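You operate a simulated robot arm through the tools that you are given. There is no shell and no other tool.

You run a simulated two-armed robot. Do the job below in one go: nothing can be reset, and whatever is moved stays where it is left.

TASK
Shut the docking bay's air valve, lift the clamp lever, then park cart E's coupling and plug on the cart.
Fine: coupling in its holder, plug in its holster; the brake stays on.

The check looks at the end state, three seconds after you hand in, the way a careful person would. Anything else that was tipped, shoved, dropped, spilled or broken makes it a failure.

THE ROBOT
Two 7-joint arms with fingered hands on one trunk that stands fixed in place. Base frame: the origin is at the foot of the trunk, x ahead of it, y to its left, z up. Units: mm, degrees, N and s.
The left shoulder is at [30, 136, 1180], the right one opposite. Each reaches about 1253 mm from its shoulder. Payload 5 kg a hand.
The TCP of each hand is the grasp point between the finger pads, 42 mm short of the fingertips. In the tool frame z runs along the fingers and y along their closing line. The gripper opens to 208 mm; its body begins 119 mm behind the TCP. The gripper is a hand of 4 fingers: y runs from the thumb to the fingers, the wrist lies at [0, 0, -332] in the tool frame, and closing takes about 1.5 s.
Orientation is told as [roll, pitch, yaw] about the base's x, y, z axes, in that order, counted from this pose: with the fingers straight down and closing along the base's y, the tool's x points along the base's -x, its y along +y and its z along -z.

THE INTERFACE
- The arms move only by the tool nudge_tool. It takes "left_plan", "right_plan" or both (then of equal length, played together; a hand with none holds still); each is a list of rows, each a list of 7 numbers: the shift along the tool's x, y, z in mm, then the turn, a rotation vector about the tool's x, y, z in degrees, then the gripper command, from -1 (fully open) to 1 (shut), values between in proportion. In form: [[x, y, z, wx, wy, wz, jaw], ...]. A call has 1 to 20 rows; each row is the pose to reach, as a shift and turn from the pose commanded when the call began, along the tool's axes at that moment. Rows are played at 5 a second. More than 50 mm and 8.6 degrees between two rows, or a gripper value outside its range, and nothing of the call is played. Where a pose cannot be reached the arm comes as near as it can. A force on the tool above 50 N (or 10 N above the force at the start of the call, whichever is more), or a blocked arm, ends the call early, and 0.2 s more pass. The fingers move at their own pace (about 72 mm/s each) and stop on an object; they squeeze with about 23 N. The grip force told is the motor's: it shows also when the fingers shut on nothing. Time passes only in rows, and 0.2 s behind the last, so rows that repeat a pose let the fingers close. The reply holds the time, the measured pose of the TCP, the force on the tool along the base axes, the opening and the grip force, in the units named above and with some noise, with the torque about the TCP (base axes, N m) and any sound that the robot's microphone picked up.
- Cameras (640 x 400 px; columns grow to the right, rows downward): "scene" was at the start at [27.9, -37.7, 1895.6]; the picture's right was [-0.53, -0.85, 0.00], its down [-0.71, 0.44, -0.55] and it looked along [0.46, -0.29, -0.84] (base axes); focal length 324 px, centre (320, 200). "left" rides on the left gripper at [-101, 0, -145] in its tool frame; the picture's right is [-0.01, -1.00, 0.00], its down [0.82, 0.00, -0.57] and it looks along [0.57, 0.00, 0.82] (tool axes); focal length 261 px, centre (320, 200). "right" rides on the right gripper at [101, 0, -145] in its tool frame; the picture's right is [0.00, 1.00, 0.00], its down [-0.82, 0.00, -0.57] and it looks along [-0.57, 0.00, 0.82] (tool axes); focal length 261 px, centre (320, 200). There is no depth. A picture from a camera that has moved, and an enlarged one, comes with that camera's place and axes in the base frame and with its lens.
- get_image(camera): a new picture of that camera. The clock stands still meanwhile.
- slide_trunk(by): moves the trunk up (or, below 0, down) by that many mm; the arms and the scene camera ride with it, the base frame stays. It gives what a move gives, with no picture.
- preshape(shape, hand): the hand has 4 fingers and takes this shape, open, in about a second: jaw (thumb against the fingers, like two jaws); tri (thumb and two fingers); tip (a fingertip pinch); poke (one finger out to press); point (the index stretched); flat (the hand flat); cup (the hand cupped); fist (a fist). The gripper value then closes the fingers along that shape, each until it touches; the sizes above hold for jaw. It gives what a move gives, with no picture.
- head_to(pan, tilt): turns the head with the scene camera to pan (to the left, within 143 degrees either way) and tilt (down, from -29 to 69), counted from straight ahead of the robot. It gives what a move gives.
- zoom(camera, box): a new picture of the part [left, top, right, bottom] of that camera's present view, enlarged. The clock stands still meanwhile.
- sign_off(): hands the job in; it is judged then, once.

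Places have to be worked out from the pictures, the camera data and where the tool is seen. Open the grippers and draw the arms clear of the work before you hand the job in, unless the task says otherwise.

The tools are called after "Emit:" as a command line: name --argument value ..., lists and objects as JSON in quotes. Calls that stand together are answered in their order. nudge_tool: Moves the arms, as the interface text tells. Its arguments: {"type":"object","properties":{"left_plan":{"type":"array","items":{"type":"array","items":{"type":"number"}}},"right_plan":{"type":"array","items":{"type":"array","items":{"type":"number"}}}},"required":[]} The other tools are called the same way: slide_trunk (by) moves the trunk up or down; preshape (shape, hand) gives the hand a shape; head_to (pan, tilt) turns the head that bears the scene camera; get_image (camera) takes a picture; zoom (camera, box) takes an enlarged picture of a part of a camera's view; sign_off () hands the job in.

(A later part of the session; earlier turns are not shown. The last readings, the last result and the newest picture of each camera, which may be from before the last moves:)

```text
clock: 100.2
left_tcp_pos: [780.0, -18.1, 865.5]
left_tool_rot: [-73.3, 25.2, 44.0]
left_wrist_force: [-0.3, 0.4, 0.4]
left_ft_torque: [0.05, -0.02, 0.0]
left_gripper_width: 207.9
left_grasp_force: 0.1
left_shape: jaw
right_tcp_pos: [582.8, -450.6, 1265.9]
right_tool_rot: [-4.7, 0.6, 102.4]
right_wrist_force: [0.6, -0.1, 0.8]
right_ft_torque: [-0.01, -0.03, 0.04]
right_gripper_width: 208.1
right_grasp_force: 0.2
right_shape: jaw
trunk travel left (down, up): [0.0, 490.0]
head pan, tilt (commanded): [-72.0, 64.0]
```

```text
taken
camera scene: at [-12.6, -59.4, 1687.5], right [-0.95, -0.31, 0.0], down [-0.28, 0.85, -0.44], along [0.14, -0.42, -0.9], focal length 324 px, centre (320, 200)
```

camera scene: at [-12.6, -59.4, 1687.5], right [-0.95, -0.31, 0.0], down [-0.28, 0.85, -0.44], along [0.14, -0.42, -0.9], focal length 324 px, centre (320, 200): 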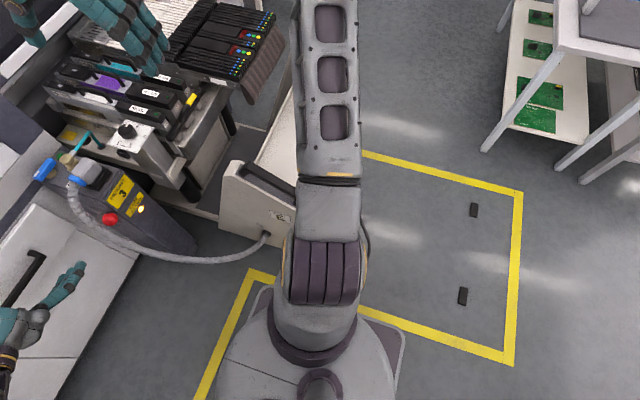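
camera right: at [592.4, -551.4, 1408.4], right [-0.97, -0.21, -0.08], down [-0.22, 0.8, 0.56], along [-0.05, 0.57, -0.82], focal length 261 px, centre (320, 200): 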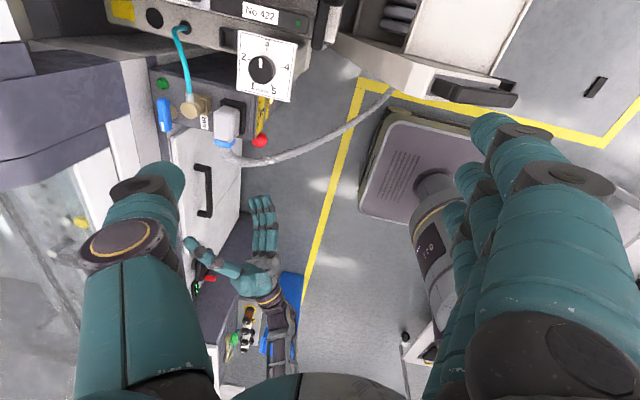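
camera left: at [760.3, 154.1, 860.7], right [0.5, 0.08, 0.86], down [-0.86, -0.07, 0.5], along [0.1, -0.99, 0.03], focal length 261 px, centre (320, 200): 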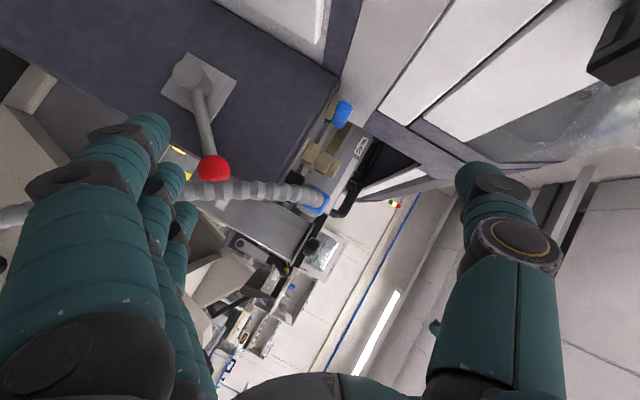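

The right upper arm hides it from the head camera. I'll bring the right hand back and down so its own camera can look at the holster.

Emit:
nudge_tool --right_plan '[[-2.5, 36, 22, 0, 0, 2, -1], [-5, 71, 44, 0, 0, 4, -1], [-7.5, 107, 66, 0, 0, 6, -1], [-10, 143, 88, 0, 0, 8, -1], [-12.4, 178, 110, 0, 0, 10, -1], [-15, 214, 132, 0, 0, 12, -1]]'

Emit:
get_image --camera "right"

```text
clock: 101.6
left_tcp_pos: [777.5, -18.3, 867.2]
left_tool_rot: [-73.3, 25.2, 44.0]
left_wrist_force: [-1.0, -0.9, -0.5]
left_ft_torque: [0.04, -0.02, 0.05]
left_gripper_width: 208.0
left_grasp_force: 0.0
left_shape: jaw
right_tcp_pos: [382.7, -482.5, 1115.9]
right_tool_rot: [-4.9, -0.4, 90.4]
right_wrist_force: [-0.2, -0.8, 0.4]
right_ft_torque: [0.02, -0.07, 0.0]
right_gripper_width: 207.7
right_grasp_force: 0.0
right_shape: jaw
trunk travel left (down, up): [0.0, 490.0]
head pan, tilt (commanded): [-72.0, 64.0]
```

```text
taken
camera right: at [371.2, -584.6, 1257.3], right [-1.0, 0.0, -0.09], down [-0.05, 0.82, 0.58], along [0.07, 0.58, -0.81], focal length 261 px, centre (320, 200)
```

right: 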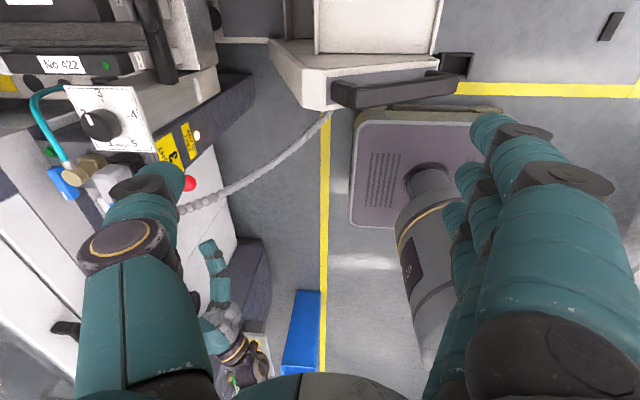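

Emit:
zoom --camera "right" --box '[300, 30, 500, 130]'

Emit:
zoom --camera "right" --box '[420, 40, 500, 90]'

```text
3.20 times, centred on (400, 80) of right
camera zoom: at [371.2, -584.6, 1257.3], right [-1.0, 0.0, -0.09], down [-0.05, 0.82, 0.58], along [0.07, 0.58, -0.81], focal length 834 px, centre (64, 584)
```

zoom: 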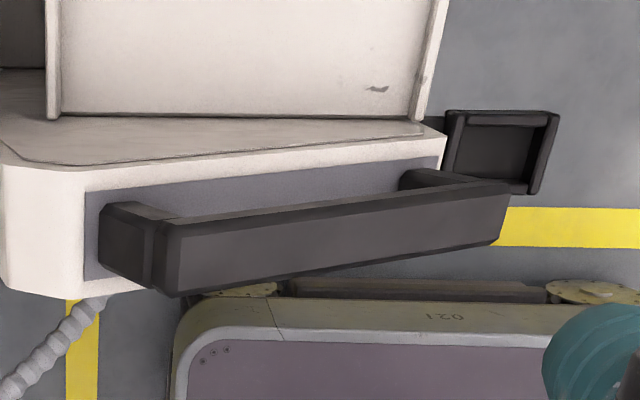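

```text
8.00 times, centred on (460, 65) of right
camera zoom: at [371.2, -584.6, 1257.3], right [-1.0, 0.0, -0.09], down [-0.05, 0.82, 0.58], along [0.07, 0.58, -0.81], focal length 2085 px, centre (-800, 1280)
```

zoom: 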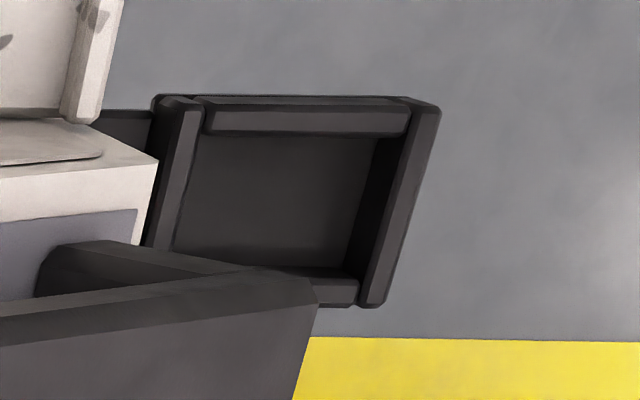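

The plug's holster is an upward-opening frame about 36×50 mm with its long axis along x, at roughly [140,-502,625] on the panel's front. I'll move the right camera closer to measure it better.

Emit:
nudge_tool --right_plan '[[0, 34, 12, 0, 0, 0, -1], [0, 67, 24, 0, 0, 0, -1], [0, 101, 37, 0, 0, 0, -1], [0, 135, 49, 0, 0, 0, -1]]'

Emit:
get_image --camera "right"

```text
clock: 102.6
left_tcp_pos: [779.3, -18.9, 866.6]
left_tool_rot: [-73.3, 25.2, 44.0]
left_wrist_force: [-0.7, -0.5, -0.1]
left_ft_torque: [0.03, -0.02, 0.01]
left_gripper_width: 208.1
left_grasp_force: 0.0
left_shape: jaw
right_tcp_pos: [253.1, -482.4, 1055.8]
right_tool_rot: [-5.0, -0.4, 90.4]
right_wrist_force: [-0.9, 0.5, 0.9]
right_ft_torque: [-0.02, -0.03, 0.02]
right_gripper_width: 207.7
right_grasp_force: 0.0
right_shape: jaw
trunk travel left (down, up): [0.0, 490.0]
head pan, tilt (commanded): [-72.0, 64.0]
```

```text
taken
camera right: at [241.9, -584.1, 1197.0], right [-1.0, 0.0, -0.09], down [-0.05, 0.82, 0.58], along [0.07, 0.58, -0.81], focal length 261 px, centre (320, 200)
```

right: 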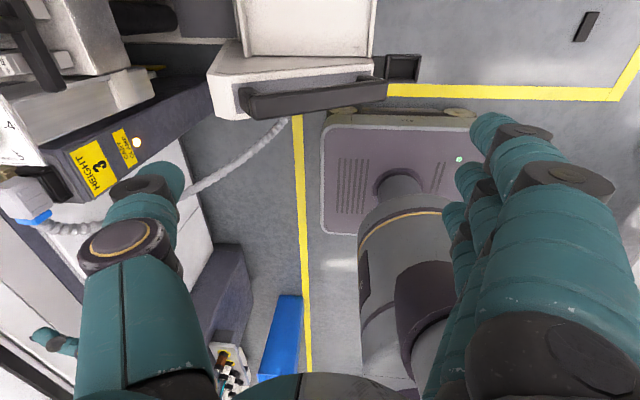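

Emit:
zoom --camera "right" --box '[340, 35, 440, 115]'

Emit:
zoom --camera "right" --box '[370, 40, 430, 90]'

```text
5.00 times, centred on (390, 75) of right
camera zoom: at [241.9, -584.1, 1197.0], right [-1.0, 0.0, -0.09], down [-0.05, 0.82, 0.58], along [0.07, 0.58, -0.81], focal length 1303 px, centre (-30, 825)
```

zoom: 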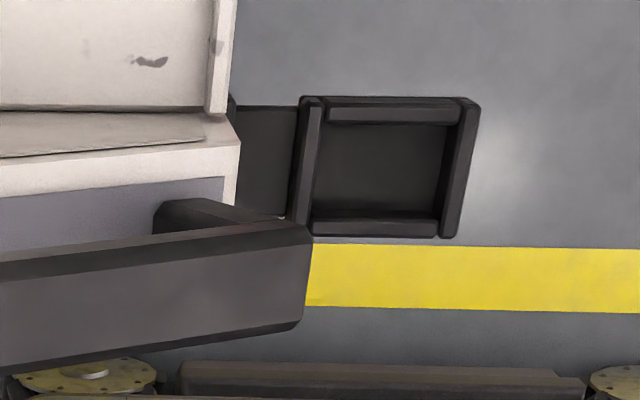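

```text
8.00 times, centred on (400, 65) of right
camera zoom: at [241.9, -584.1, 1197.0], right [-1.0, 0.0, -0.09], down [-0.05, 0.82, 0.58], along [0.07, 0.58, -0.81], focal length 2085 px, centre (-320, 1280)
```

zoom: 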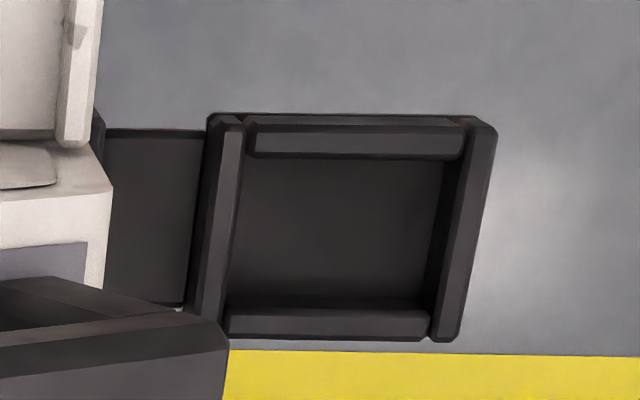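

The holster frame is about 73×55 mm outside (54×36 inside, long axis along x), centred near [120,-490] with its top around z≈565, so the plug must go in turned 90° with its cable end toward the robot. I'll test whether the right arm can get there at yaw 180°.

Emit:
nudge_tool --right_plan '[[0, 9, 0, 0, 0, -8.2, -1], [0, 18, 0, 0, 0, -16.4, -1], [0, 27, 0, 0, 0, -24.5, -1], [0, 36, 0, 0, 0, -32.7, -1], [0, 45, 0, 0, 0, -40.9, -1], [0, 54, 0, 0, 0, -49.1, -1], [0, 63, 0, 0, 0, -57.3, -1], [0, 72, 0, 0, 0, -65.5, -1], [0, 81, 0, 0, 0, -73.6, -1], [0, 90, 0, 0, 0, -81.8, -1], [0, 99, 0, 0, 0, -90, -1]]'

Emit:
get_image --camera "right"

Emit:
get_image --camera "scene"

```text
clock: 105.0
left_tcp_pos: [778.9, -17.4, 866.8]
left_tool_rot: [-73.3, 25.4, 44.1]
left_wrist_force: [0.0, 1.7, -1.1]
left_ft_torque: [-0.09, -0.07, -0.12]
left_gripper_width: 208.1
left_grasp_force: 0.0
left_shape: jaw
right_tcp_pos: [218.9, -235.8, 1119.1]
right_tool_rot: [0.0, 3.9, -179.8]
right_wrist_force: [0.8, 0.0, -0.6]
right_ft_torque: [-0.06, 0.04, 0.02]
right_gripper_width: 208.1
right_grasp_force: 0.0
right_shape: jaw
right hand out of reach, approached as far as the arm can: row 3, 4, 5, 6, 7, 8, 9, 10, 11
trunk travel left (down, up): [0.0, 490.0]
head pan, tilt (commanded): [-72.0, 64.0]
```

```text
taken
camera right: at [309.0, -236.4, 1270.7], right [0.0, -1.0, 0.0], down [-0.86, 0.0, 0.51], along [-0.51, 0.0, -0.86], focal length 261 px, centre (320, 200)
```

right: 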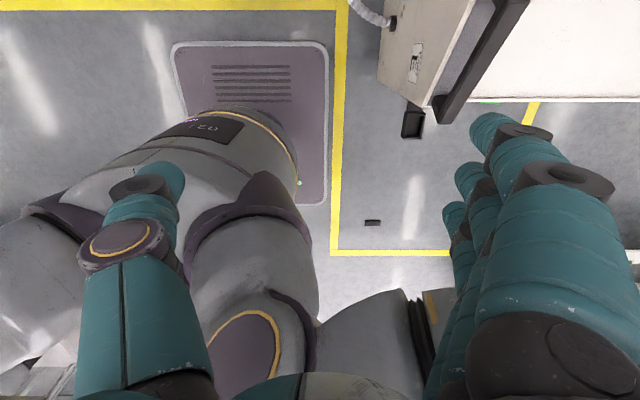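

```text
taken
camera scene: at [-11.8, -58.1, 1687.5], right [-0.95, -0.31, 0.0], down [-0.28, 0.85, -0.44], along [0.14, -0.42, -0.9], focal length 324 px, centre (320, 200)
```

scene: 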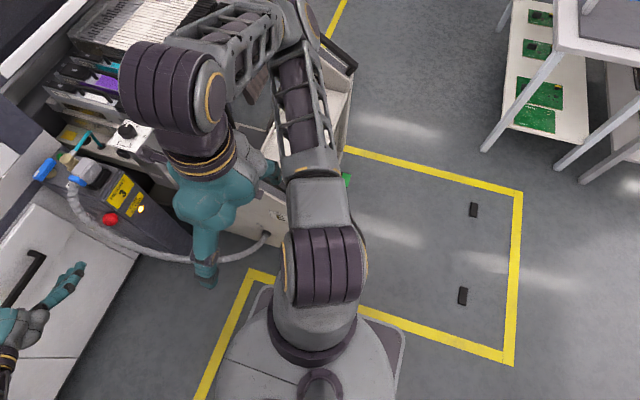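

The arm cannot keep that pose with the trunk this low. I'll zoom on the holster from this good angle, then raise the trunk 300 mm and try again.

Emit:
zoom --camera "right" --box '[370, 0, 530, 150]'

Emit:
zoom --camera "right" --box '[385, 85, 445, 145]'

Emit:
slide_trunk --by 300

```text
2.67 times, centred on (450, 75) of right
camera zoom: at [309.0, -236.4, 1270.7], right [0.0, -1.0, 0.0], down [-0.86, 0.0, 0.51], along [-0.51, 0.0, -0.86], focal length 695 px, centre (-27, 533)
```

zoom: 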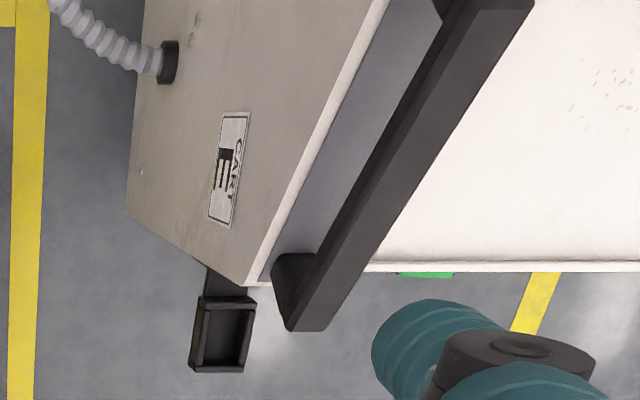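

```text
6.67 times, centred on (415, 115) of right
camera zoom: at [309.0, -236.4, 1270.7], right [0.0, -1.0, 0.0], down [-0.86, 0.0, 0.51], along [-0.51, 0.0, -0.86], focal length 1738 px, centre (-313, 767)
```

zoom: 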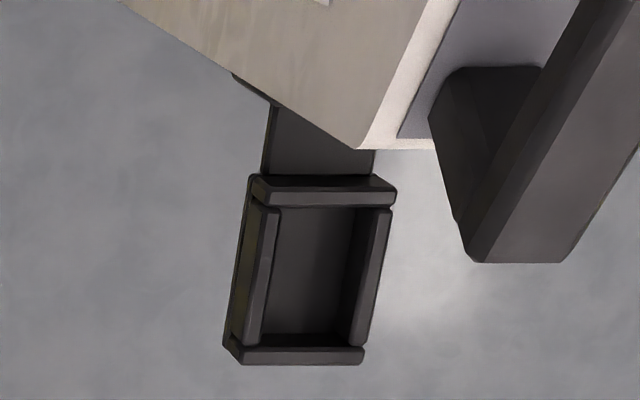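

```text
clock: 108.0
left_tcp_pos: [779.7, -18.0, 1165.7]
left_tool_rot: [-73.3, 25.3, 43.9]
left_wrist_force: [0.6, 0.6, 0.6]
left_ft_torque: [0.0, -0.01, 0.0]
left_gripper_width: 207.8
left_grasp_force: 0.0
left_shape: jaw
right_tcp_pos: [218.7, -237.3, 1420.6]
right_tool_rot: [0.0, 4.0, -179.9]
right_wrist_force: [-0.6, 0.8, -0.8]
right_ft_torque: [0.01, 0.04, -0.01]
right_gripper_width: 207.9
right_grasp_force: 0.0
right_shape: jaw
trunk travel left (down, up): [-300.0, 190.0]
head pan, tilt (commanded): [-72.0, 64.0]
```

From that view the holster centre is about [120,-489], top z≈566, with free space above it. With the trunk raised 300 mm I'll test moving the right hand over there.

Emit:
nudge_tool --right_plan '[[-10, 36, 21, 0, 0, 0, -1], [-20, 71, 42, 0, 0, 0, -1], [-30, 107, 62, 0, 0, 0, -1], [-40, 143, 83, 0, 0, 0, -1], [-51, 178, 104, 0, 0, 0, -1], [-61, 214, 125, 0, 0, 0, -1], [-71, 250, 146, 0, 0, 0, -1]]'

Emit:
get_image --camera "right"

Emit:
get_image --camera "scene"

```text
clock: 109.6
left_tcp_pos: [778.8, -18.1, 1167.0]
left_tool_rot: [-73.3, 25.2, 43.9]
left_wrist_force: [0.0, -0.3, -0.2]
left_ft_torque: [0.0, -0.02, -0.02]
left_gripper_width: 207.8
left_grasp_force: 0.0
left_shape: jaw
right_tcp_pos: [219.0, -237.5, 1419.4]
right_tool_rot: [0.0, 4.1, -180.0]
right_wrist_force: [0.1, -0.5, 0.4]
right_ft_torque: [0.0, 0.02, -0.01]
right_gripper_width: 208.1
right_grasp_force: 0.1
right_shape: jaw
right hand out of reach, approached as far as the arm can: row 1, 2, 3, 4, 5, 6, 7
trunk travel left (down, up): [-300.0, 190.0]
head pan, tilt (commanded): [-72.0, 64.0]
```

```text
taken
camera right: at [309.0, -237.7, 1570.5], right [0.0, -1.0, 0.0], down [-0.86, 0.0, 0.51], along [-0.51, 0.0, -0.86], focal length 261 px, centre (320, 200)
```

right: 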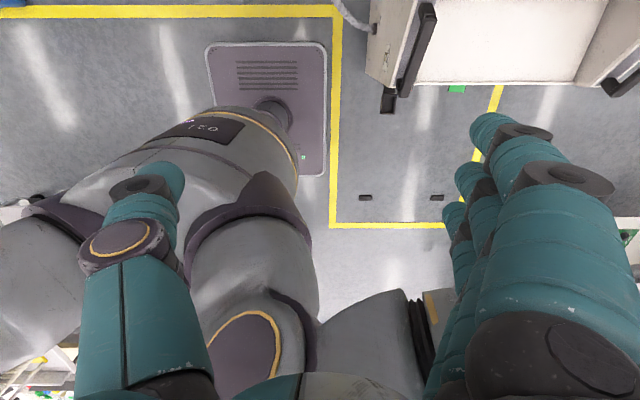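

```text
taken
camera scene: at [-12.4, -59.4, 1987.5], right [-0.95, -0.31, 0.0], down [-0.28, 0.85, -0.44], along [0.14, -0.42, -0.9], focal length 324 px, centre (320, 200)
```

scene: 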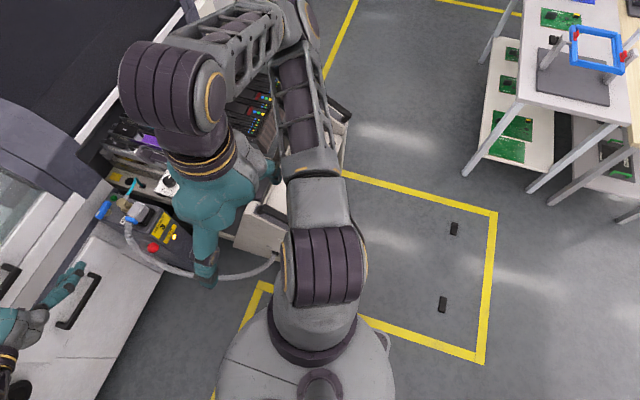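

The arm is stuck at yaw 180° near the body. I'll turn it back toward yaw 90° while moving out in front, then try the natural yaw 0° over the holster.

Emit:
nudge_tool --right_plan '[[22, 5, 15, 0, 0, 8.2, -1], [43, 9, 30, 0, 0, 16.4, -1], [65, 14, 45, 0, 0, 24.5, -1], [87, 19, 61, 0, 0, 32.7, -1], [109, 23, 76, 0, 0, 40.9, -1], [130, 28, 91, 0, 0, 49.1, -1], [152, 32, 106, 0, 0, 57.3, -1], [174, 37, 121, 0, 0, 65.5, -1], [196, 42, 136, 0, 0, 73.6, -1], [217, 46, 152, 0, 0, 81.8, -1], [239, 51, 167, 0, 0, 90, -1]]'

Emit:
get_image --camera "scene"

```text
clock: 112.0
left_tcp_pos: [779.9, -18.5, 1165.8]
left_tool_rot: [-73.3, 25.4, 43.9]
left_wrist_force: [0.8, -0.2, -0.1]
left_ft_torque: [-0.05, -0.04, -0.03]
left_gripper_width: 208.1
left_grasp_force: 0.1
left_shape: jaw
right_tcp_pos: [468.7, -286.5, 1264.8]
right_tool_rot: [-4.1, -0.2, 90.1]
right_wrist_force: [1.7, -0.1, -1.0]
right_ft_torque: [-0.01, 0.05, 0.0]
right_gripper_width: 208.0
right_grasp_force: 0.2
right_shape: jaw
trunk travel left (down, up): [-300.0, 190.0]
head pan, tilt (commanded): [-72.0, 64.0]
```

```text
taken
camera scene: at [-11.4, -58.9, 1987.5], right [-0.95, -0.31, 0.0], down [-0.28, 0.85, -0.44], along [0.14, -0.42, -0.9], focal length 324 px, centre (320, 200)
```

scene: 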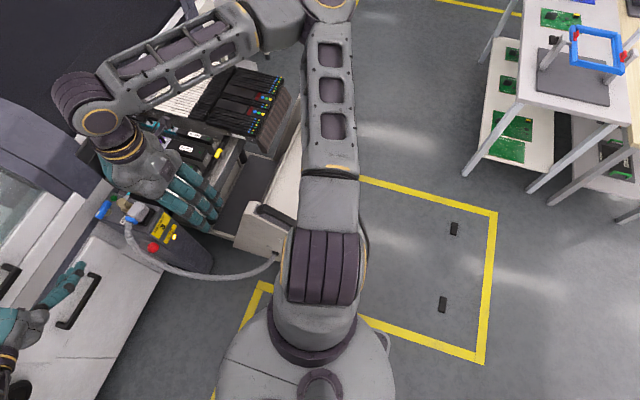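

Recovered. I'll now approach the holster area step by step at yaw 90°, keeping the forearm pointing down.

Emit:
nudge_tool --right_plan '[[18, 22, 30, 0, 0, 0, -1], [37, 43, 60, 0, 0, 0, -1], [56, 65, 90, 0, 0, 0, -1], [75, 86, 120, 0, 0, 0, -1], [94, 108, 150, 0, 0, 0, -1], [112, 130, 180, 0, 0, 0, -1], [131, 152, 210, 0, 0, 0, -1], [150, 173, 240, 0, 0, 0, -1], [169, 195, 270, 0, 0, 0, -1], [188, 217, 300, 0, 0, 0, -1]]'

Emit:
get_image --camera "right"

Emit:
get_image --camera "scene"

```text
clock: 114.2
left_tcp_pos: [779.6, -20.1, 1164.9]
left_tool_rot: [-73.2, 25.2, 43.9]
left_wrist_force: [-0.5, -0.9, 0.2]
left_ft_torque: [0.05, 0.0, 0.08]
left_gripper_width: 208.2
left_grasp_force: 0.1
left_shape: jaw
right_tcp_pos: [274.3, -472.8, 949.1]
right_tool_rot: [-4.1, -0.1, 90.2]
right_wrist_force: [-0.1, -0.8, -0.1]
right_ft_torque: [0.09, -0.02, 0.02]
right_gripper_width: 208.2
right_grasp_force: 0.0
right_shape: jaw
trunk travel left (down, up): [-300.0, 190.0]
head pan, tilt (commanded): [-72.0, 64.0]
```

```text
taken
camera right: at [264.4, -574.1, 1091.3], right [-1.0, 0.0, -0.07], down [-0.04, 0.82, 0.57], along [0.06, 0.57, -0.82], focal length 261 px, centre (320, 200)
```

right: 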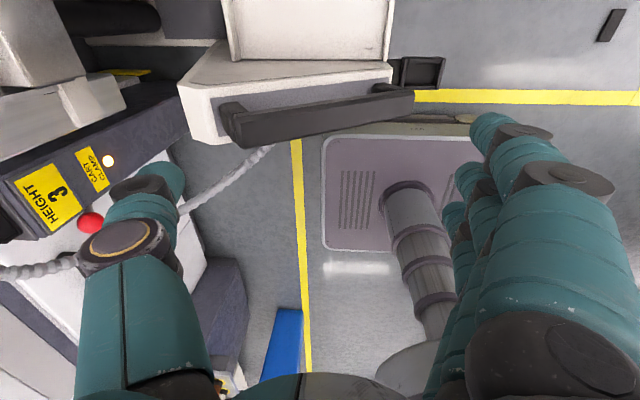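

```text
taken
camera scene: at [-12.6, -61.5, 1987.4], right [-0.95, -0.31, 0.0], down [-0.28, 0.86, -0.44], along [0.14, -0.42, -0.9], focal length 324 px, centre (320, 200)
```

scene: 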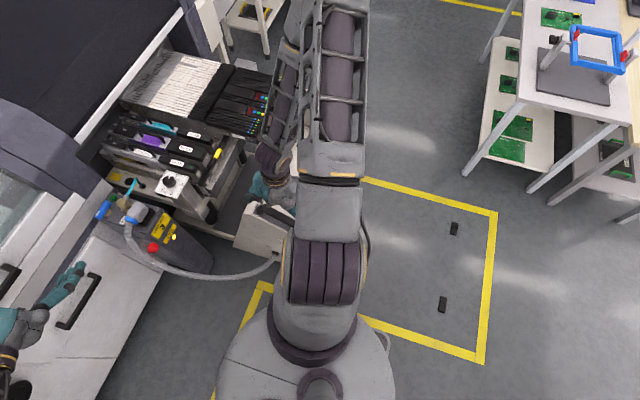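

Reached without trouble. Next I'll move further −x over the holster at the same height and see whether the arm follows.

Emit:
nudge_tool --right_plan '[[2, 38, 0, 0, 0, 0, -1], [4, 76, 0, 0, 0, 0, -1], [6, 114, 10, 0, 0, 0, -1], [8, 152, 20, 0, 0, 0, -1]]'

Emit:
get_image --camera "right"

```text
clock: 115.2
left_tcp_pos: [778.5, -19.6, 1167.3]
left_tool_rot: [-73.3, 25.2, 44.1]
left_wrist_force: [-0.9, 0.8, 0.9]
left_ft_torque: [0.09, 0.02, 0.11]
left_gripper_width: 207.9
left_grasp_force: 0.0
left_shape: jaw
right_tcp_pos: [123.5, -482.3, 921.5]
right_tool_rot: [-4.2, -0.1, 90.1]
right_wrist_force: [-0.1, 0.3, -0.5]
right_ft_torque: [0.04, -0.01, 0.02]
right_gripper_width: 208.0
right_grasp_force: 0.1
right_shape: jaw
trunk travel left (down, up): [-300.0, 190.0]
head pan, tilt (commanded): [-72.0, 64.0]
```

```text
taken
camera right: at [114.6, -584.3, 1063.1], right [-1.0, 0.0, -0.07], down [-0.04, 0.82, 0.57], along [0.06, 0.57, -0.82], focal length 261 px, centre (320, 200)
```

right: 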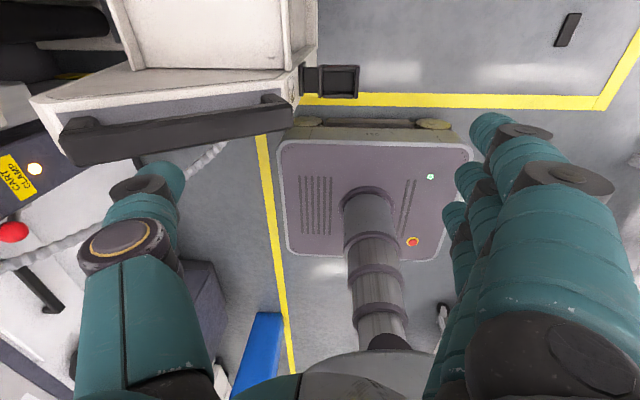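

Reached [123,-482,921] fine, with the holster in clear view. Now I'll test turning to yaw 180° here.

Emit:
nudge_tool --right_plan '[[0, 0, 0, 0, 0, -8.2, -1], [0, 0, 0, 0, 0, -16.4, -1], [0, 0, 0, 0, 0, -24.5, -1], [0, 0, 0, 0, 0, -32.7, -1], [0, 0, 0, 0, 0, -40.9, -1], [0, 0, 0, 0, 0, -49.1, -1], [0, 0, 0, 0, 0, -57.3, -1], [0, 0, 0, 0, 0, -65.5, -1], [0, 0, 0, 0, 0, -73.6, -1], [0, 0, 0, 0, 0, -81.8, -1], [0, 0, 0, 0, 0, -90, -1]]'

Emit:
get_image --camera "right"

```text
clock: 117.6
left_tcp_pos: [779.9, -17.6, 1166.2]
left_tool_rot: [-73.3, 25.3, 44.1]
left_wrist_force: [1.2, 0.2, 0.0]
left_ft_torque: [0.01, -0.01, -0.07]
left_gripper_width: 207.9
left_grasp_force: 0.0
left_shape: jaw
right_tcp_pos: [135.9, -505.9, 938.8]
right_tool_rot: [0.3, 1.5, 171.2]
right_wrist_force: [4.9, 0.9, 0.6]
right_ft_torque: [-0.12, 0.7, 0.08]
right_gripper_width: 208.0
right_grasp_force: 0.1
right_shape: jaw
right hand out of reach, approached as far as the arm can: row 10, 11
trunk travel left (down, up): [-300.0, 190.0]
head pan, tilt (commanded): [-72.0, 64.0]
```

```text
taken
camera right: at [232.9, -521.3, 1085.5], right [-0.16, -0.99, 0.0], down [-0.82, 0.13, 0.55], along [-0.54, 0.08, -0.84], focal length 261 px, centre (320, 200)
```

right: 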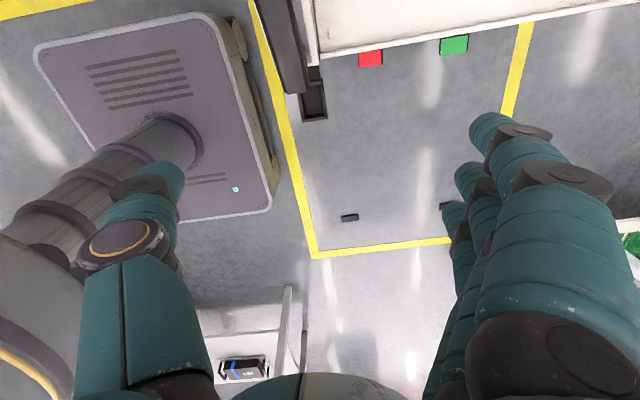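

Yaw reaches only about 165–170° here, so I'll use the opposite approach: grip at the dock with yaw −90° so the holster needs yaw 0°. I'll test rotating to yaw 0° at this spot.

Emit:
nudge_tool --right_plan '[[0, 0, 0, 0, 0, 8.5, -1], [0, 0, 0, 0, 0, 17, -1], [0, 0, 0, 0, 0, 25.5, -1], [0, 0, 0, 0, 0, 34, -1], [0, 0, 0, 0, 0, 42.5, -1], [0, 0, 0, 0, 0, 51, -1], [0, 0, 0, 0, 0, 59.5, -1], [0, 0, 0, 0, 0, 68, -1], [0, 0, 0, 0, 0, 76.5, -1], [0, 0, 0, 0, 0, 85, -1], [0, 0, 0, 0, 0, 93.5, -1], [0, 0, 0, 0, 0, 102, -1], [0, 0, 0, 0, 0, 110.5, -1], [0, 0, 0, 0, 0, 119, -1], [0, 0, 0, 0, 0, 127.5, -1], [0, 0, 0, 0, 0, 136, -1], [0, 0, 0, 0, 0, 144.5, -1], [0, 0, 0, 0, 0, 153, -1], [0, 0, 0, 0, 0, 161.5, -1], [0, 0, 0, 0, 0, 170, -1]]'

Emit:
get_image --camera "right"

Emit:
get_image --camera "scene"

```text
clock: 121.8
left_tcp_pos: [779.8, -18.9, 1165.4]
left_tool_rot: [-73.3, 25.2, 44.0]
left_wrist_force: [-0.9, -0.6, -0.8]
left_ft_torque: [0.04, 0.03, -0.02]
left_gripper_width: 208.0
left_grasp_force: 0.2
left_shape: jaw
right_tcp_pos: [136.8, -507.2, 938.7]
right_tool_rot: [-0.6, -1.4, 1.1]
right_wrist_force: [-0.1, 0.5, -0.3]
right_ft_torque: [-0.02, -0.01, 0.01]
right_gripper_width: 208.2
right_grasp_force: 0.0
right_shape: jaw
trunk travel left (down, up): [-300.0, 190.0]
head pan, tilt (commanded): [-72.0, 64.0]
```

```text
taken
camera right: at [32.5, -508.1, 1079.3], right [-0.01, 1.0, -0.01], down [0.81, 0.02, 0.59], along [0.59, 0.0, -0.81], focal length 261 px, centre (320, 200)
```

right: 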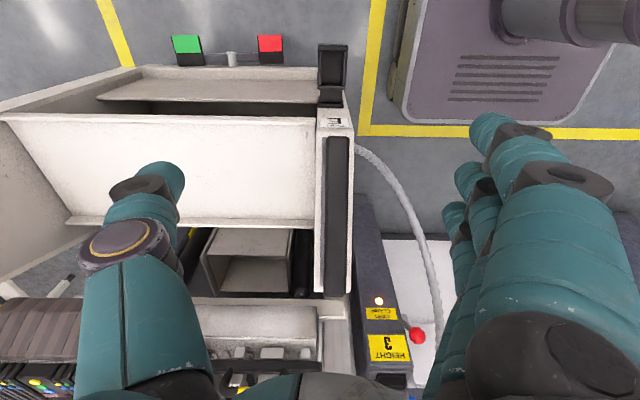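

```text
taken
camera scene: at [-12.7, -59.5, 1987.5], right [-0.95, -0.31, 0.0], down [-0.28, 0.85, -0.44], along [0.14, -0.42, -0.9], focal length 324 px, centre (320, 200)
```

scene: 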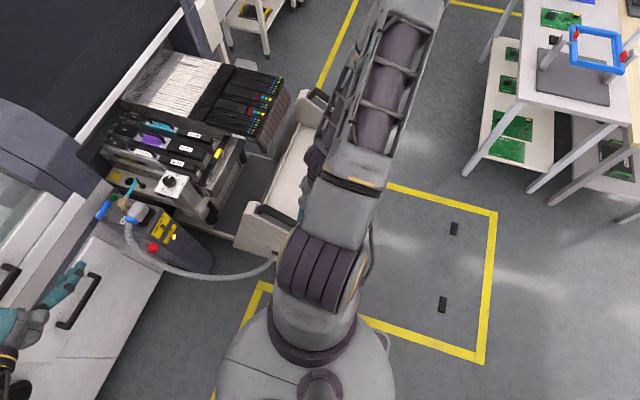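

At yaw 0° the arm is comfortable and the holster is in clear view. I'll zoom in to refine its position.

Emit:
zoom --camera "right" --box '[290, 30, 380, 130]'

Emit:
zoom --camera "right" --box '[310, 35, 355, 110]'

```text
4.00 times, centred on (335, 80) of right
camera zoom: at [32.5, -508.1, 1079.3], right [-0.01, 1.0, -0.01], down [0.81, 0.02, 0.59], along [0.59, 0.0, -0.81], focal length 1043 px, centre (260, 680)
```

zoom: 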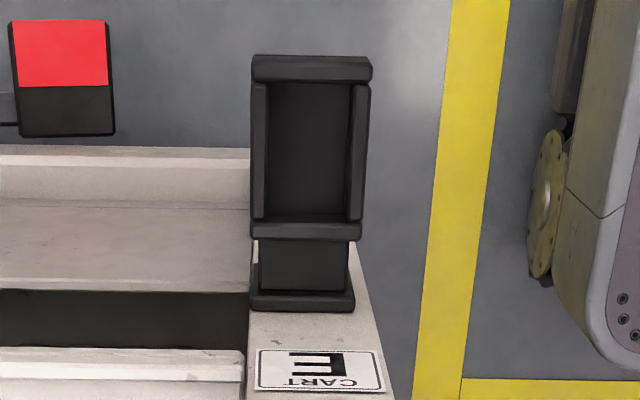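

```text
5.33 times, centred on (332, 72) of right
camera zoom: at [32.5, -508.1, 1079.3], right [-0.01, 1.0, -0.01], down [0.81, 0.02, 0.59], along [0.59, 0.0, -0.81], focal length 1390 px, centre (253, 880)
```

zoom: 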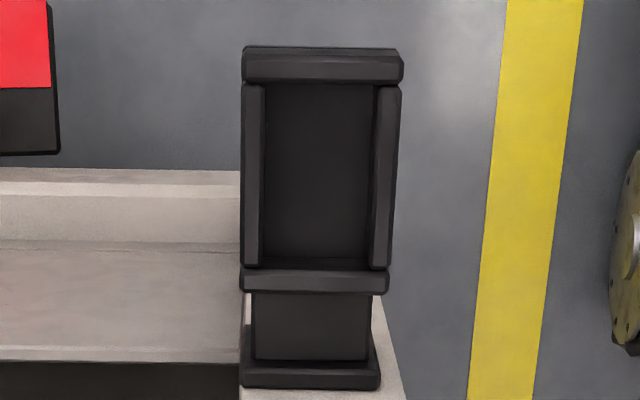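

Refined: holster centre about [119,-490], top z≈566, cavity 56×38 mm with long axis along x. Next I'll do the coupling first: go back up and over to the dock and test the right hand at yaw −60°.

Emit:
nudge_tool --right_plan '[[0, 0, -45, 0, 0, 0, -1], [0, 0, -90, 0, 0, 0, -1], [0, 0, -135, 0, 0, 0, -1], [0, 0, -180, 0, 0, 0, -1], [-40, 10, -200, 0, 0, 0, -1], [-85, 25, -210, 0, 0, 0, -1], [-130, 40, -210, 0, 0, 0, -1], [-175, 55, -210, 0, 0, 0, -1], [-220, 70, -210, 0, 0, 0, -1], [-265, 85, -210, 0, 0, 0, -1], [-310, 100, -210, 0, 0, 0, -1], [-355, 115, -210, 0, 0, 0, -1], [-400, 130, -210, 0, 0, 0, -1], [-445, 145, -210, 0, 0, 0, -1], [-490, 160, -210, 0, 0, 0, -1], [-535, 175, -210, 0, 0, 0, -1]]'

Emit:
get_image --camera "right"

```text
clock: 125.2
left_tcp_pos: [781.6, -17.4, 1164.5]
left_tool_rot: [-73.3, 25.3, 44.0]
left_wrist_force: [0.4, 1.4, -1.2]
left_ft_torque: [-0.11, -0.04, -0.14]
left_gripper_width: 208.1
left_grasp_force: 0.0
left_shape: jaw
right_tcp_pos: [663.3, -319.0, 1156.4]
right_tool_rot: [-0.6, -1.4, 1.2]
right_wrist_force: [1.9, 0.5, -0.4]
right_ft_torque: [0.02, 0.14, 0.0]
right_gripper_width: 207.9
right_grasp_force: 0.0
right_shape: jaw
right hand out of reach, approached as far as the arm can: row 2, 3, 4, 5, 6
trunk travel left (down, up): [-300.0, 190.0]
head pan, tilt (commanded): [-72.0, 64.0]
```

```text
taken
camera right: at [560.2, -318.4, 1298.8], right [-0.02, 1.0, -0.01], down [0.81, 0.02, 0.59], along [0.59, 0.0, -0.81], focal length 261 px, centre (320, 200)
```

right: 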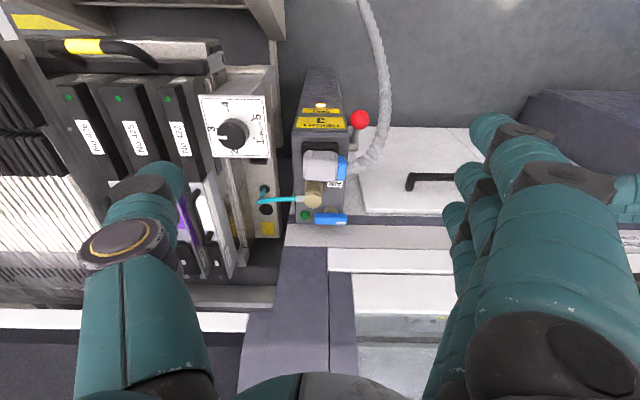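

Good view of the dock from behind. I'll draw the left hand further away and rotate the right hand to yaw −60°.

Emit:
nudge_tool --left_plan '[[-3, 7, -30, 0, 0, 0, -1], [-7, 15, -60, 0, 0, 0, -1], [-10, 22, -90, 0, 0, 0, -1], [-14, 29, -120, 0, 0, 0, -1], [-17, 37, -150, 0, 0, 0, -1], [-21, 44, -180, 0, 0, 0, -1], [-24, 52, -210, 0, 0, 0, -1], [-28, 59, -240, 0, 0, 0, -1]]' --right_plan '[[-8, 0, 0, 0, 0, 7.6, -1], [-16, 0, 0, 0, 0, 15.2, -1], [-24, 0, 0, 0, 0, 22.8, -1], [-32, 0, 0, 0, 0, 30.4, -1], [-40, 0, 0, 0, 0, 38, -1], [-48, 0, 0, 0, 0, 45.6, -1], [-56, 0, 0, 0, 0, 53.2, -1], [-64, 0, 0, 0, 0, 61, -1]]'

Emit:
get_image --camera "right"

Emit:
head_to --pan -32 --tilt 55

Emit:
get_image --camera "scene"

```text
clock: 127.0
left_tcp_pos: [628.9, 180.3, 1164.8]
left_tool_rot: [-73.4, 25.4, 43.9]
left_wrist_force: [-0.1, 0.4, 0.6]
left_ft_torque: [0.04, 0.01, -0.04]
left_gripper_width: 207.9
left_grasp_force: 0.1
left_shape: jaw
right_tcp_pos: [725.4, -316.7, 1162.2]
right_tool_rot: [0.9, -1.2, -60.0]
right_wrist_force: [-0.6, 1.1, 0.6]
right_ft_torque: [-0.07, -0.02, -0.02]
right_gripper_width: 208.0
right_grasp_force: 0.0
right_shape: jaw
trunk travel left (down, up): [-300.0, 190.0]
head pan, tilt (commanded): [-72.0, 64.0]
```

```text
taken
camera right: at [672.2, -228.0, 1303.6], right [0.87, 0.5, 0.02], down [0.39, -0.71, 0.59], along [0.3, -0.5, -0.81], focal length 261 px, centre (320, 200)
```

right: 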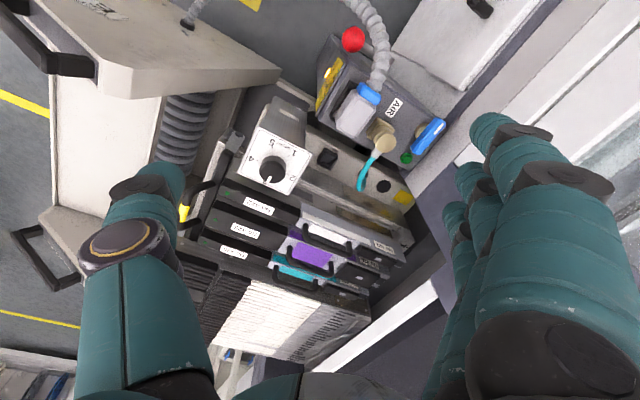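

```text
clock: 128.1
left_tcp_pos: [631.3, 180.4, 1165.1]
left_tool_rot: [-73.3, 25.3, 44.1]
left_wrist_force: [0.4, -0.5, 0.6]
left_ft_torque: [-0.02, 0.0, 0.0]
left_gripper_width: 208.0
left_grasp_force: 0.1
left_shape: jaw
right_tcp_pos: [725.7, -317.3, 1161.4]
right_tool_rot: [1.0, -1.2, -59.7]
right_wrist_force: [0.3, 0.3, -0.5]
right_ft_torque: [0.04, 0.02, -0.01]
right_gripper_width: 207.8
right_grasp_force: 0.0
right_shape: jaw
trunk travel left (down, up): [-300.0, 190.0]
head pan, tilt (commanded): [-32.0, 55.0]
```

```text
taken
camera scene: at [29.8, -38.7, 1998.0], right [-0.53, -0.85, 0.0], down [-0.69, 0.43, -0.57], along [0.49, -0.3, -0.82], focal length 324 px, centre (320, 200)
```

scene: 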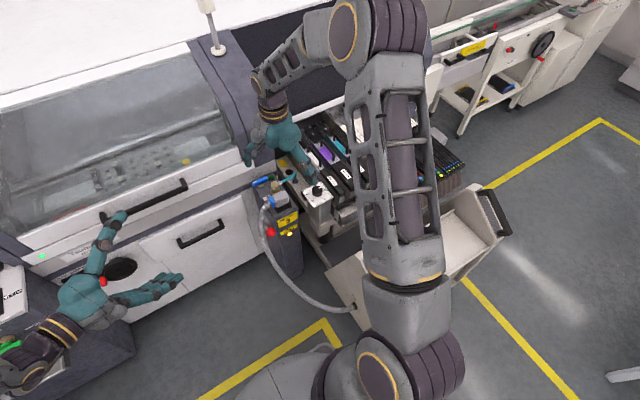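

Yaw −60° works. The rail holder is cramped for this wide hand, so before gripping the coupling I'll check the slimmer hand shapes, starting with "tip" partly closed.

Emit:
preshape --hand "right" --shape "tip"

Emit:
nudge_tool --right_plan '[[0, 0, 0, 0, 0, 0, 0.65], [0, 0, 0, 0, 0, 0, 0.65], [0, 0, 0, 0, 0, 0, 0.65], [0, 0, 0, 0, 0, 0, 0.65], [0, 0, 0, 0, 0, 0, 0.65], [0, 0, 0, 0, 0, 0, 0.65]]'

Emit:
get_image --camera "right"

Emit:
zoom --camera "scene" --box '[220, 60, 360, 200]'

```text
clock: 129.0
left_tcp_pos: [631.7, 180.2, 1166.6]
left_tool_rot: [-73.3, 25.3, 44.0]
left_wrist_force: [0.2, 0.0, 0.1]
left_ft_torque: [-0.06, 0.01, 0.0]
left_gripper_width: 207.8
left_grasp_force: 0.0
left_shape: jaw
right_tcp_pos: [725.8, -315.6, 1162.0]
right_tool_rot: [1.0, -1.2, -59.8]
right_wrist_force: [0.5, -0.3, -0.8]
right_ft_torque: [-0.04, 0.04, -0.01]
right_gripper_width: 208.2
right_grasp_force: 0.0
right_shape: tip
trunk travel left (down, up): [-300.0, 190.0]
head pan, tilt (commanded): [-32.0, 55.0]
```

```text
clock: 130.4
left_tcp_pos: [630.6, 179.7, 1165.2]
left_tool_rot: [-73.3, 25.3, 44.0]
left_wrist_force: [-1.1, 0.2, -0.1]
left_ft_torque: [0.0, -0.01, -0.01]
left_gripper_width: 208.0
left_grasp_force: 0.1
left_shape: jaw
right_tcp_pos: [723.3, -318.3, 1161.3]
right_tool_rot: [1.0, -1.2, -59.8]
right_wrist_force: [-0.6, 0.4, 0.2]
right_ft_torque: [-0.01, 0.01, 0.0]
right_gripper_width: 37.0
right_grasp_force: 0.2
right_shape: tip
trunk travel left (down, up): [-300.0, 190.0]
head pan, tilt (commanded): [-32.0, 55.0]
```

```text
taken
camera right: at [672.4, -228.9, 1303.1], right [0.87, 0.5, 0.02], down [0.4, -0.71, 0.59], along [0.31, -0.5, -0.81], focal length 261 px, centre (320, 200)
```

right: 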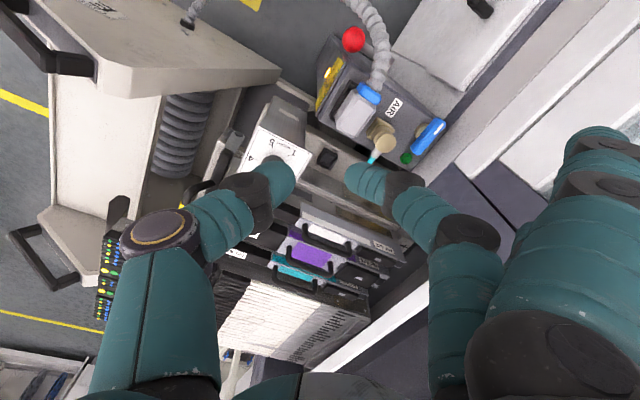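

```text
2.86 times, centred on (290, 130) of scene
camera zoom: at [29.7, -38.5, 1998.0], right [-0.53, -0.85, 0.0], down [-0.69, 0.43, -0.57], along [0.49, -0.3, -0.82], focal length 925 px, centre (406, 400)
```

zoom: 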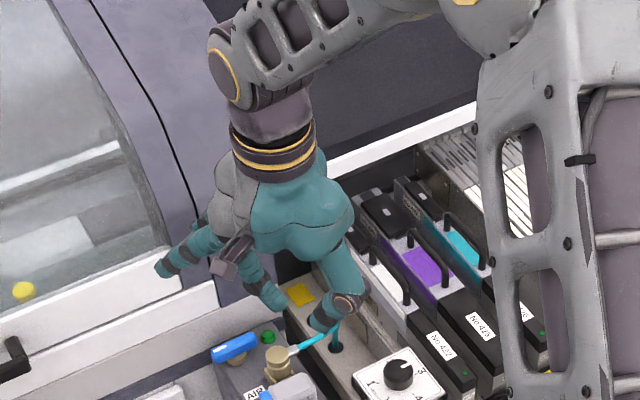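

In "tip" one finger opposes the thumb and the others stay out of the way, which suits the tight gaps. I'll also look at "tri" (thumb and two fingers), partly closed.

Emit:
preshape --hand "right" --shape "tri"

Emit:
nudge_tool --right_plan '[[0, 0, 0, 0, 0, 0, 0.5], [0, 0, 0, 0, 0, 0, 0.5], [0, 0, 0, 0, 0, 0, 0.5], [0, 0, 0, 0, 0, 0, 0.5], [0, 0, 0, 0, 0, 0, 0.5]]'

Emit:
get_image --camera "right"

```text
clock: 131.3
left_tcp_pos: [630.1, 180.6, 1164.7]
left_tool_rot: [-73.1, 25.3, 44.0]
left_wrist_force: [-0.1, 0.1, -0.5]
left_ft_torque: [0.0, 0.0, 0.03]
left_gripper_width: 208.2
left_grasp_force: 0.1
left_shape: jaw
right_tcp_pos: [727.0, -316.3, 1161.4]
right_tool_rot: [1.0, -1.2, -59.8]
right_wrist_force: [0.6, -0.3, -0.3]
right_ft_torque: [-0.02, 0.01, 0.0]
right_gripper_width: 207.9
right_grasp_force: 0.0
right_shape: tri
trunk travel left (down, up): [-300.0, 190.0]
head pan, tilt (commanded): [-32.0, 55.0]
```

```text
clock: 132.5
left_tcp_pos: [630.0, 180.3, 1165.4]
left_tool_rot: [-73.3, 25.3, 44.0]
left_wrist_force: [-0.7, -0.6, -0.7]
left_ft_torque: [0.03, -0.02, 0.03]
left_gripper_width: 208.2
left_grasp_force: 0.0
left_shape: jaw
right_tcp_pos: [725.6, -317.3, 1163.1]
right_tool_rot: [1.1, -1.2, -59.7]
right_wrist_force: [0.1, 0.3, 0.7]
right_ft_torque: [0.01, 0.05, 0.03]
right_gripper_width: 52.8
right_grasp_force: 0.0
right_shape: tri
trunk travel left (down, up): [-300.0, 190.0]
head pan, tilt (commanded): [-32.0, 55.0]
```

```text
taken
camera right: at [672.4, -228.9, 1303.1], right [0.87, 0.5, 0.02], down [0.4, -0.71, 0.59], along [0.31, -0.5, -0.81], focal length 261 px, centre (320, 200)
```

right: 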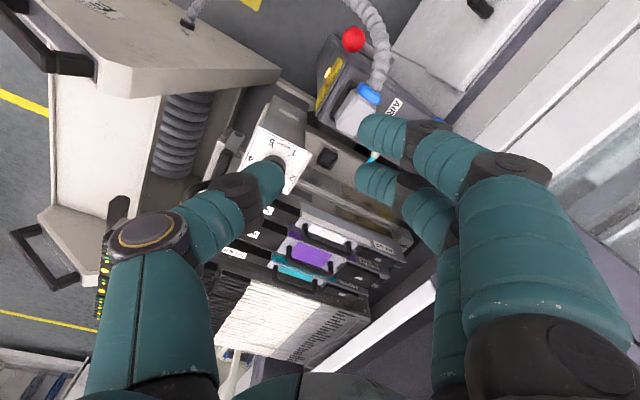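

"Tri" gives thumb plus two fingers with a slimmer spread, good for the plug beside the coupling. I'll turn the right hand to yaw −90° above the plug.

Emit:
nudge_tool --right_plan '[[-10.5, 15.6, 20, 0, 0, 7.6, 0.4], [-21, 31, 45, 0, 0, 15.2, 0.4], [-31.5, 47, 70, 0, 0, 22.7, 0.4], [-42, 62.4, 95, 0, 0, 30.3, 0.4]]'

Emit:
nudge_tool --right_plan '[[0, 0, 5, 0, -7.5, 0, 0.4], [0, 0, 10, 0, -15, 0, 0.4]]'

Emit:
get_image --camera "right"

Emit:
zoom --camera "scene" --box '[200, 80, 340, 220]'

```text
clock: 133.5
left_tcp_pos: [632.3, 180.8, 1164.2]
left_tool_rot: [-73.2, 25.2, 44.0]
left_wrist_force: [1.2, -0.3, -0.5]
left_ft_torque: [-0.04, 0.03, -0.07]
left_gripper_width: 208.0
left_grasp_force: 0.0
left_shape: jaw
right_tcp_pos: [804.1, -322.4, 1067.3]
right_tool_rot: [1.4, -0.5, -90.2]
right_wrist_force: [0.6, -0.3, 0.6]
right_ft_torque: [0.06, 0.15, -0.03]
right_gripper_width: 61.8
right_grasp_force: 0.0
right_shape: tri
trunk travel left (down, up): [-300.0, 190.0]
head pan, tilt (commanded): [-32.0, 55.0]
```

```text
clock: 134.1
left_tcp_pos: [630.3, 181.9, 1165.2]
left_tool_rot: [-73.3, 25.3, 44.0]
left_wrist_force: [1.3, -0.2, -0.3]
left_ft_torque: [-0.06, -0.01, -0.06]
left_gripper_width: 208.2
left_grasp_force: 0.1
left_shape: jaw
right_tcp_pos: [804.0, -325.6, 1059.2]
right_tool_rot: [1.5, -15.7, -90.5]
right_wrist_force: [0.3, -1.9, 1.0]
right_ft_torque: [0.25, 0.02, -0.04]
right_gripper_width: 61.8
right_grasp_force: 0.0
right_shape: tri
trunk travel left (down, up): [-300.0, 190.0]
head pan, tilt (commanded): [-32.0, 55.0]
```

```text
taken
camera right: at [802.6, -189.0, 1169.7], right [1.0, -0.01, 0.03], down [-0.03, -0.63, 0.77], along [0.01, -0.77, -0.63], focal length 261 px, centre (320, 200)
```

right: 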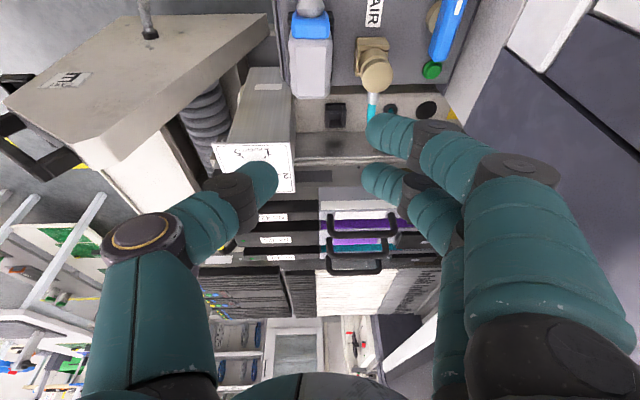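

```text
2.86 times, centred on (270, 150) of scene
camera zoom: at [30.0, -37.1, 1998.0], right [-0.53, -0.85, 0.0], down [-0.69, 0.43, -0.57], along [0.49, -0.3, -0.82], focal length 925 px, centre (463, 343)
```

zoom: 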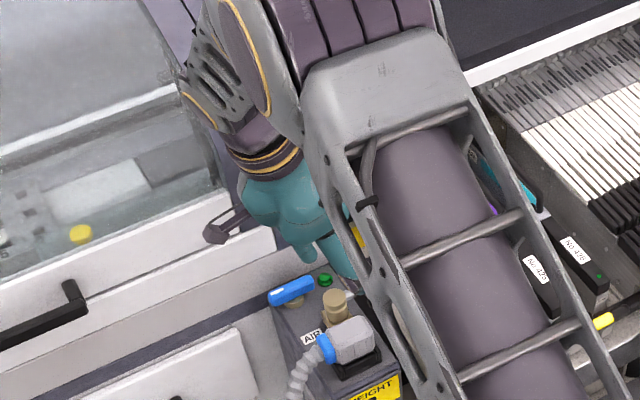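

I'm above the plug with the correct tilt. I'll zoom to check the plug's x-position and yaw before descending.

Emit:
zoom --camera "right" --box '[260, 0, 400, 130]'

```text
3.08 times, centred on (330, 65) of right
camera zoom: at [802.6, -189.0, 1169.7], right [1.0, -0.01, 0.03], down [-0.03, -0.63, 0.77], along [0.01, -0.77, -0.63], focal length 802 px, centre (289, 615)
```

zoom: 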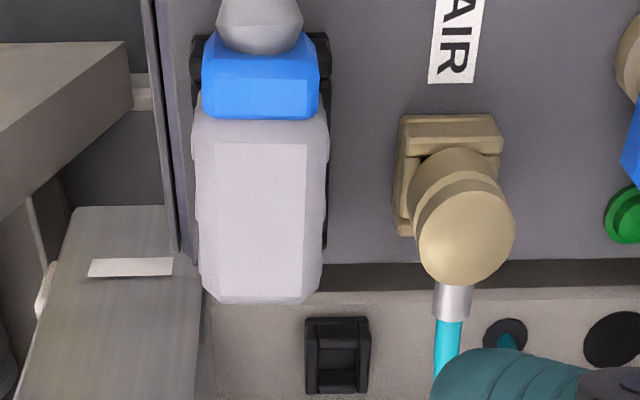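

The plug is upright and centred at x≈800. I'll use the "tip" pinch at its middle (y≈−312), which keeps 8 mm clear of the coupling; setting the shape and moving to just above it.

Emit:
preshape --hand "right" --shape "tip"

Emit:
nudge_tool --right_plan '[[10, -1.5, 25, 0, 0, 0, 0.44], [20, -3, 50, 0, 0, 0, 0.44], [30, -4, 75, 0, 0, 0, 0.44], [40, -5, 100, 0, 0, 0, 0.44], [46, -5, 118, 0, 0, 0, 0.44], [46, -5, 118, 0, 0, 0, 0.44]]'

Emit:
get_image --camera "right"

Emit:
zoom --camera "scene" --box '[220, 110, 340, 210]'

```text
clock: 135.0
left_tcp_pos: [630.7, 180.0, 1165.5]
left_tool_rot: [-73.4, 25.3, 44.0]
left_wrist_force: [-0.5, 0.2, 0.3]
left_ft_torque: [-0.01, 0.02, -0.01]
left_gripper_width: 207.8
left_grasp_force: 0.2
left_shape: jaw
right_tcp_pos: [804.6, -322.2, 1058.3]
right_tool_rot: [1.4, -15.5, -90.5]
right_wrist_force: [0.8, 0.1, 0.4]
right_ft_torque: [-0.04, -0.03, 0.03]
right_gripper_width: 207.6
right_grasp_force: 0.0
right_shape: tip
trunk travel left (down, up): [-300.0, 190.0]
head pan, tilt (commanded): [-32.0, 55.0]
```

```text
clock: 136.4
left_tcp_pos: [630.8, 180.7, 1165.1]
left_tool_rot: [-73.2, 25.3, 43.9]
left_wrist_force: [-0.4, 0.0, 1.0]
left_ft_torque: [0.0, 0.03, 0.02]
left_gripper_width: 208.3
left_grasp_force: 0.0
left_shape: jaw
right_tcp_pos: [801.9, -309.5, 931.3]
right_tool_rot: [1.6, -15.5, -90.5]
right_wrist_force: [0.0, -0.4, 0.4]
right_ft_torque: [0.02, 0.02, -0.03]
right_gripper_width: 58.2
right_grasp_force: 0.0
right_shape: tip
trunk travel left (down, up): [-300.0, 190.0]
head pan, tilt (commanded): [-32.0, 55.0]
```

```text
taken
camera right: at [799.3, -174.1, 1042.6], right [1.0, -0.01, 0.03], down [-0.02, -0.64, 0.77], along [0.01, -0.77, -0.64], focal length 261 px, centre (320, 200)
```

right: 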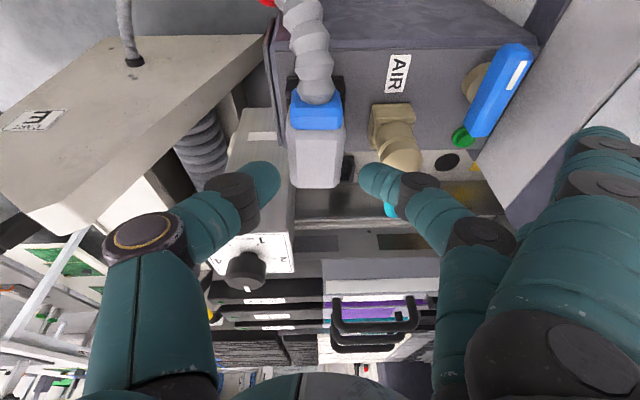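

```text
4.00 times, centred on (280, 160) of scene
camera zoom: at [29.4, -38.4, 1998.1], right [-0.53, -0.85, 0.0], down [-0.69, 0.43, -0.57], along [0.49, -0.3, -0.82], focal length 1295 px, centre (480, 360)
```

zoom: 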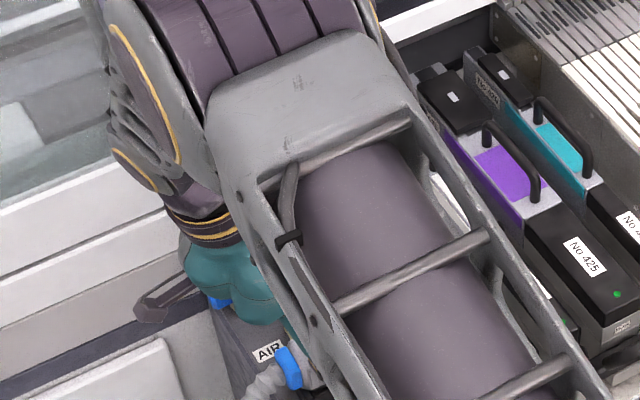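

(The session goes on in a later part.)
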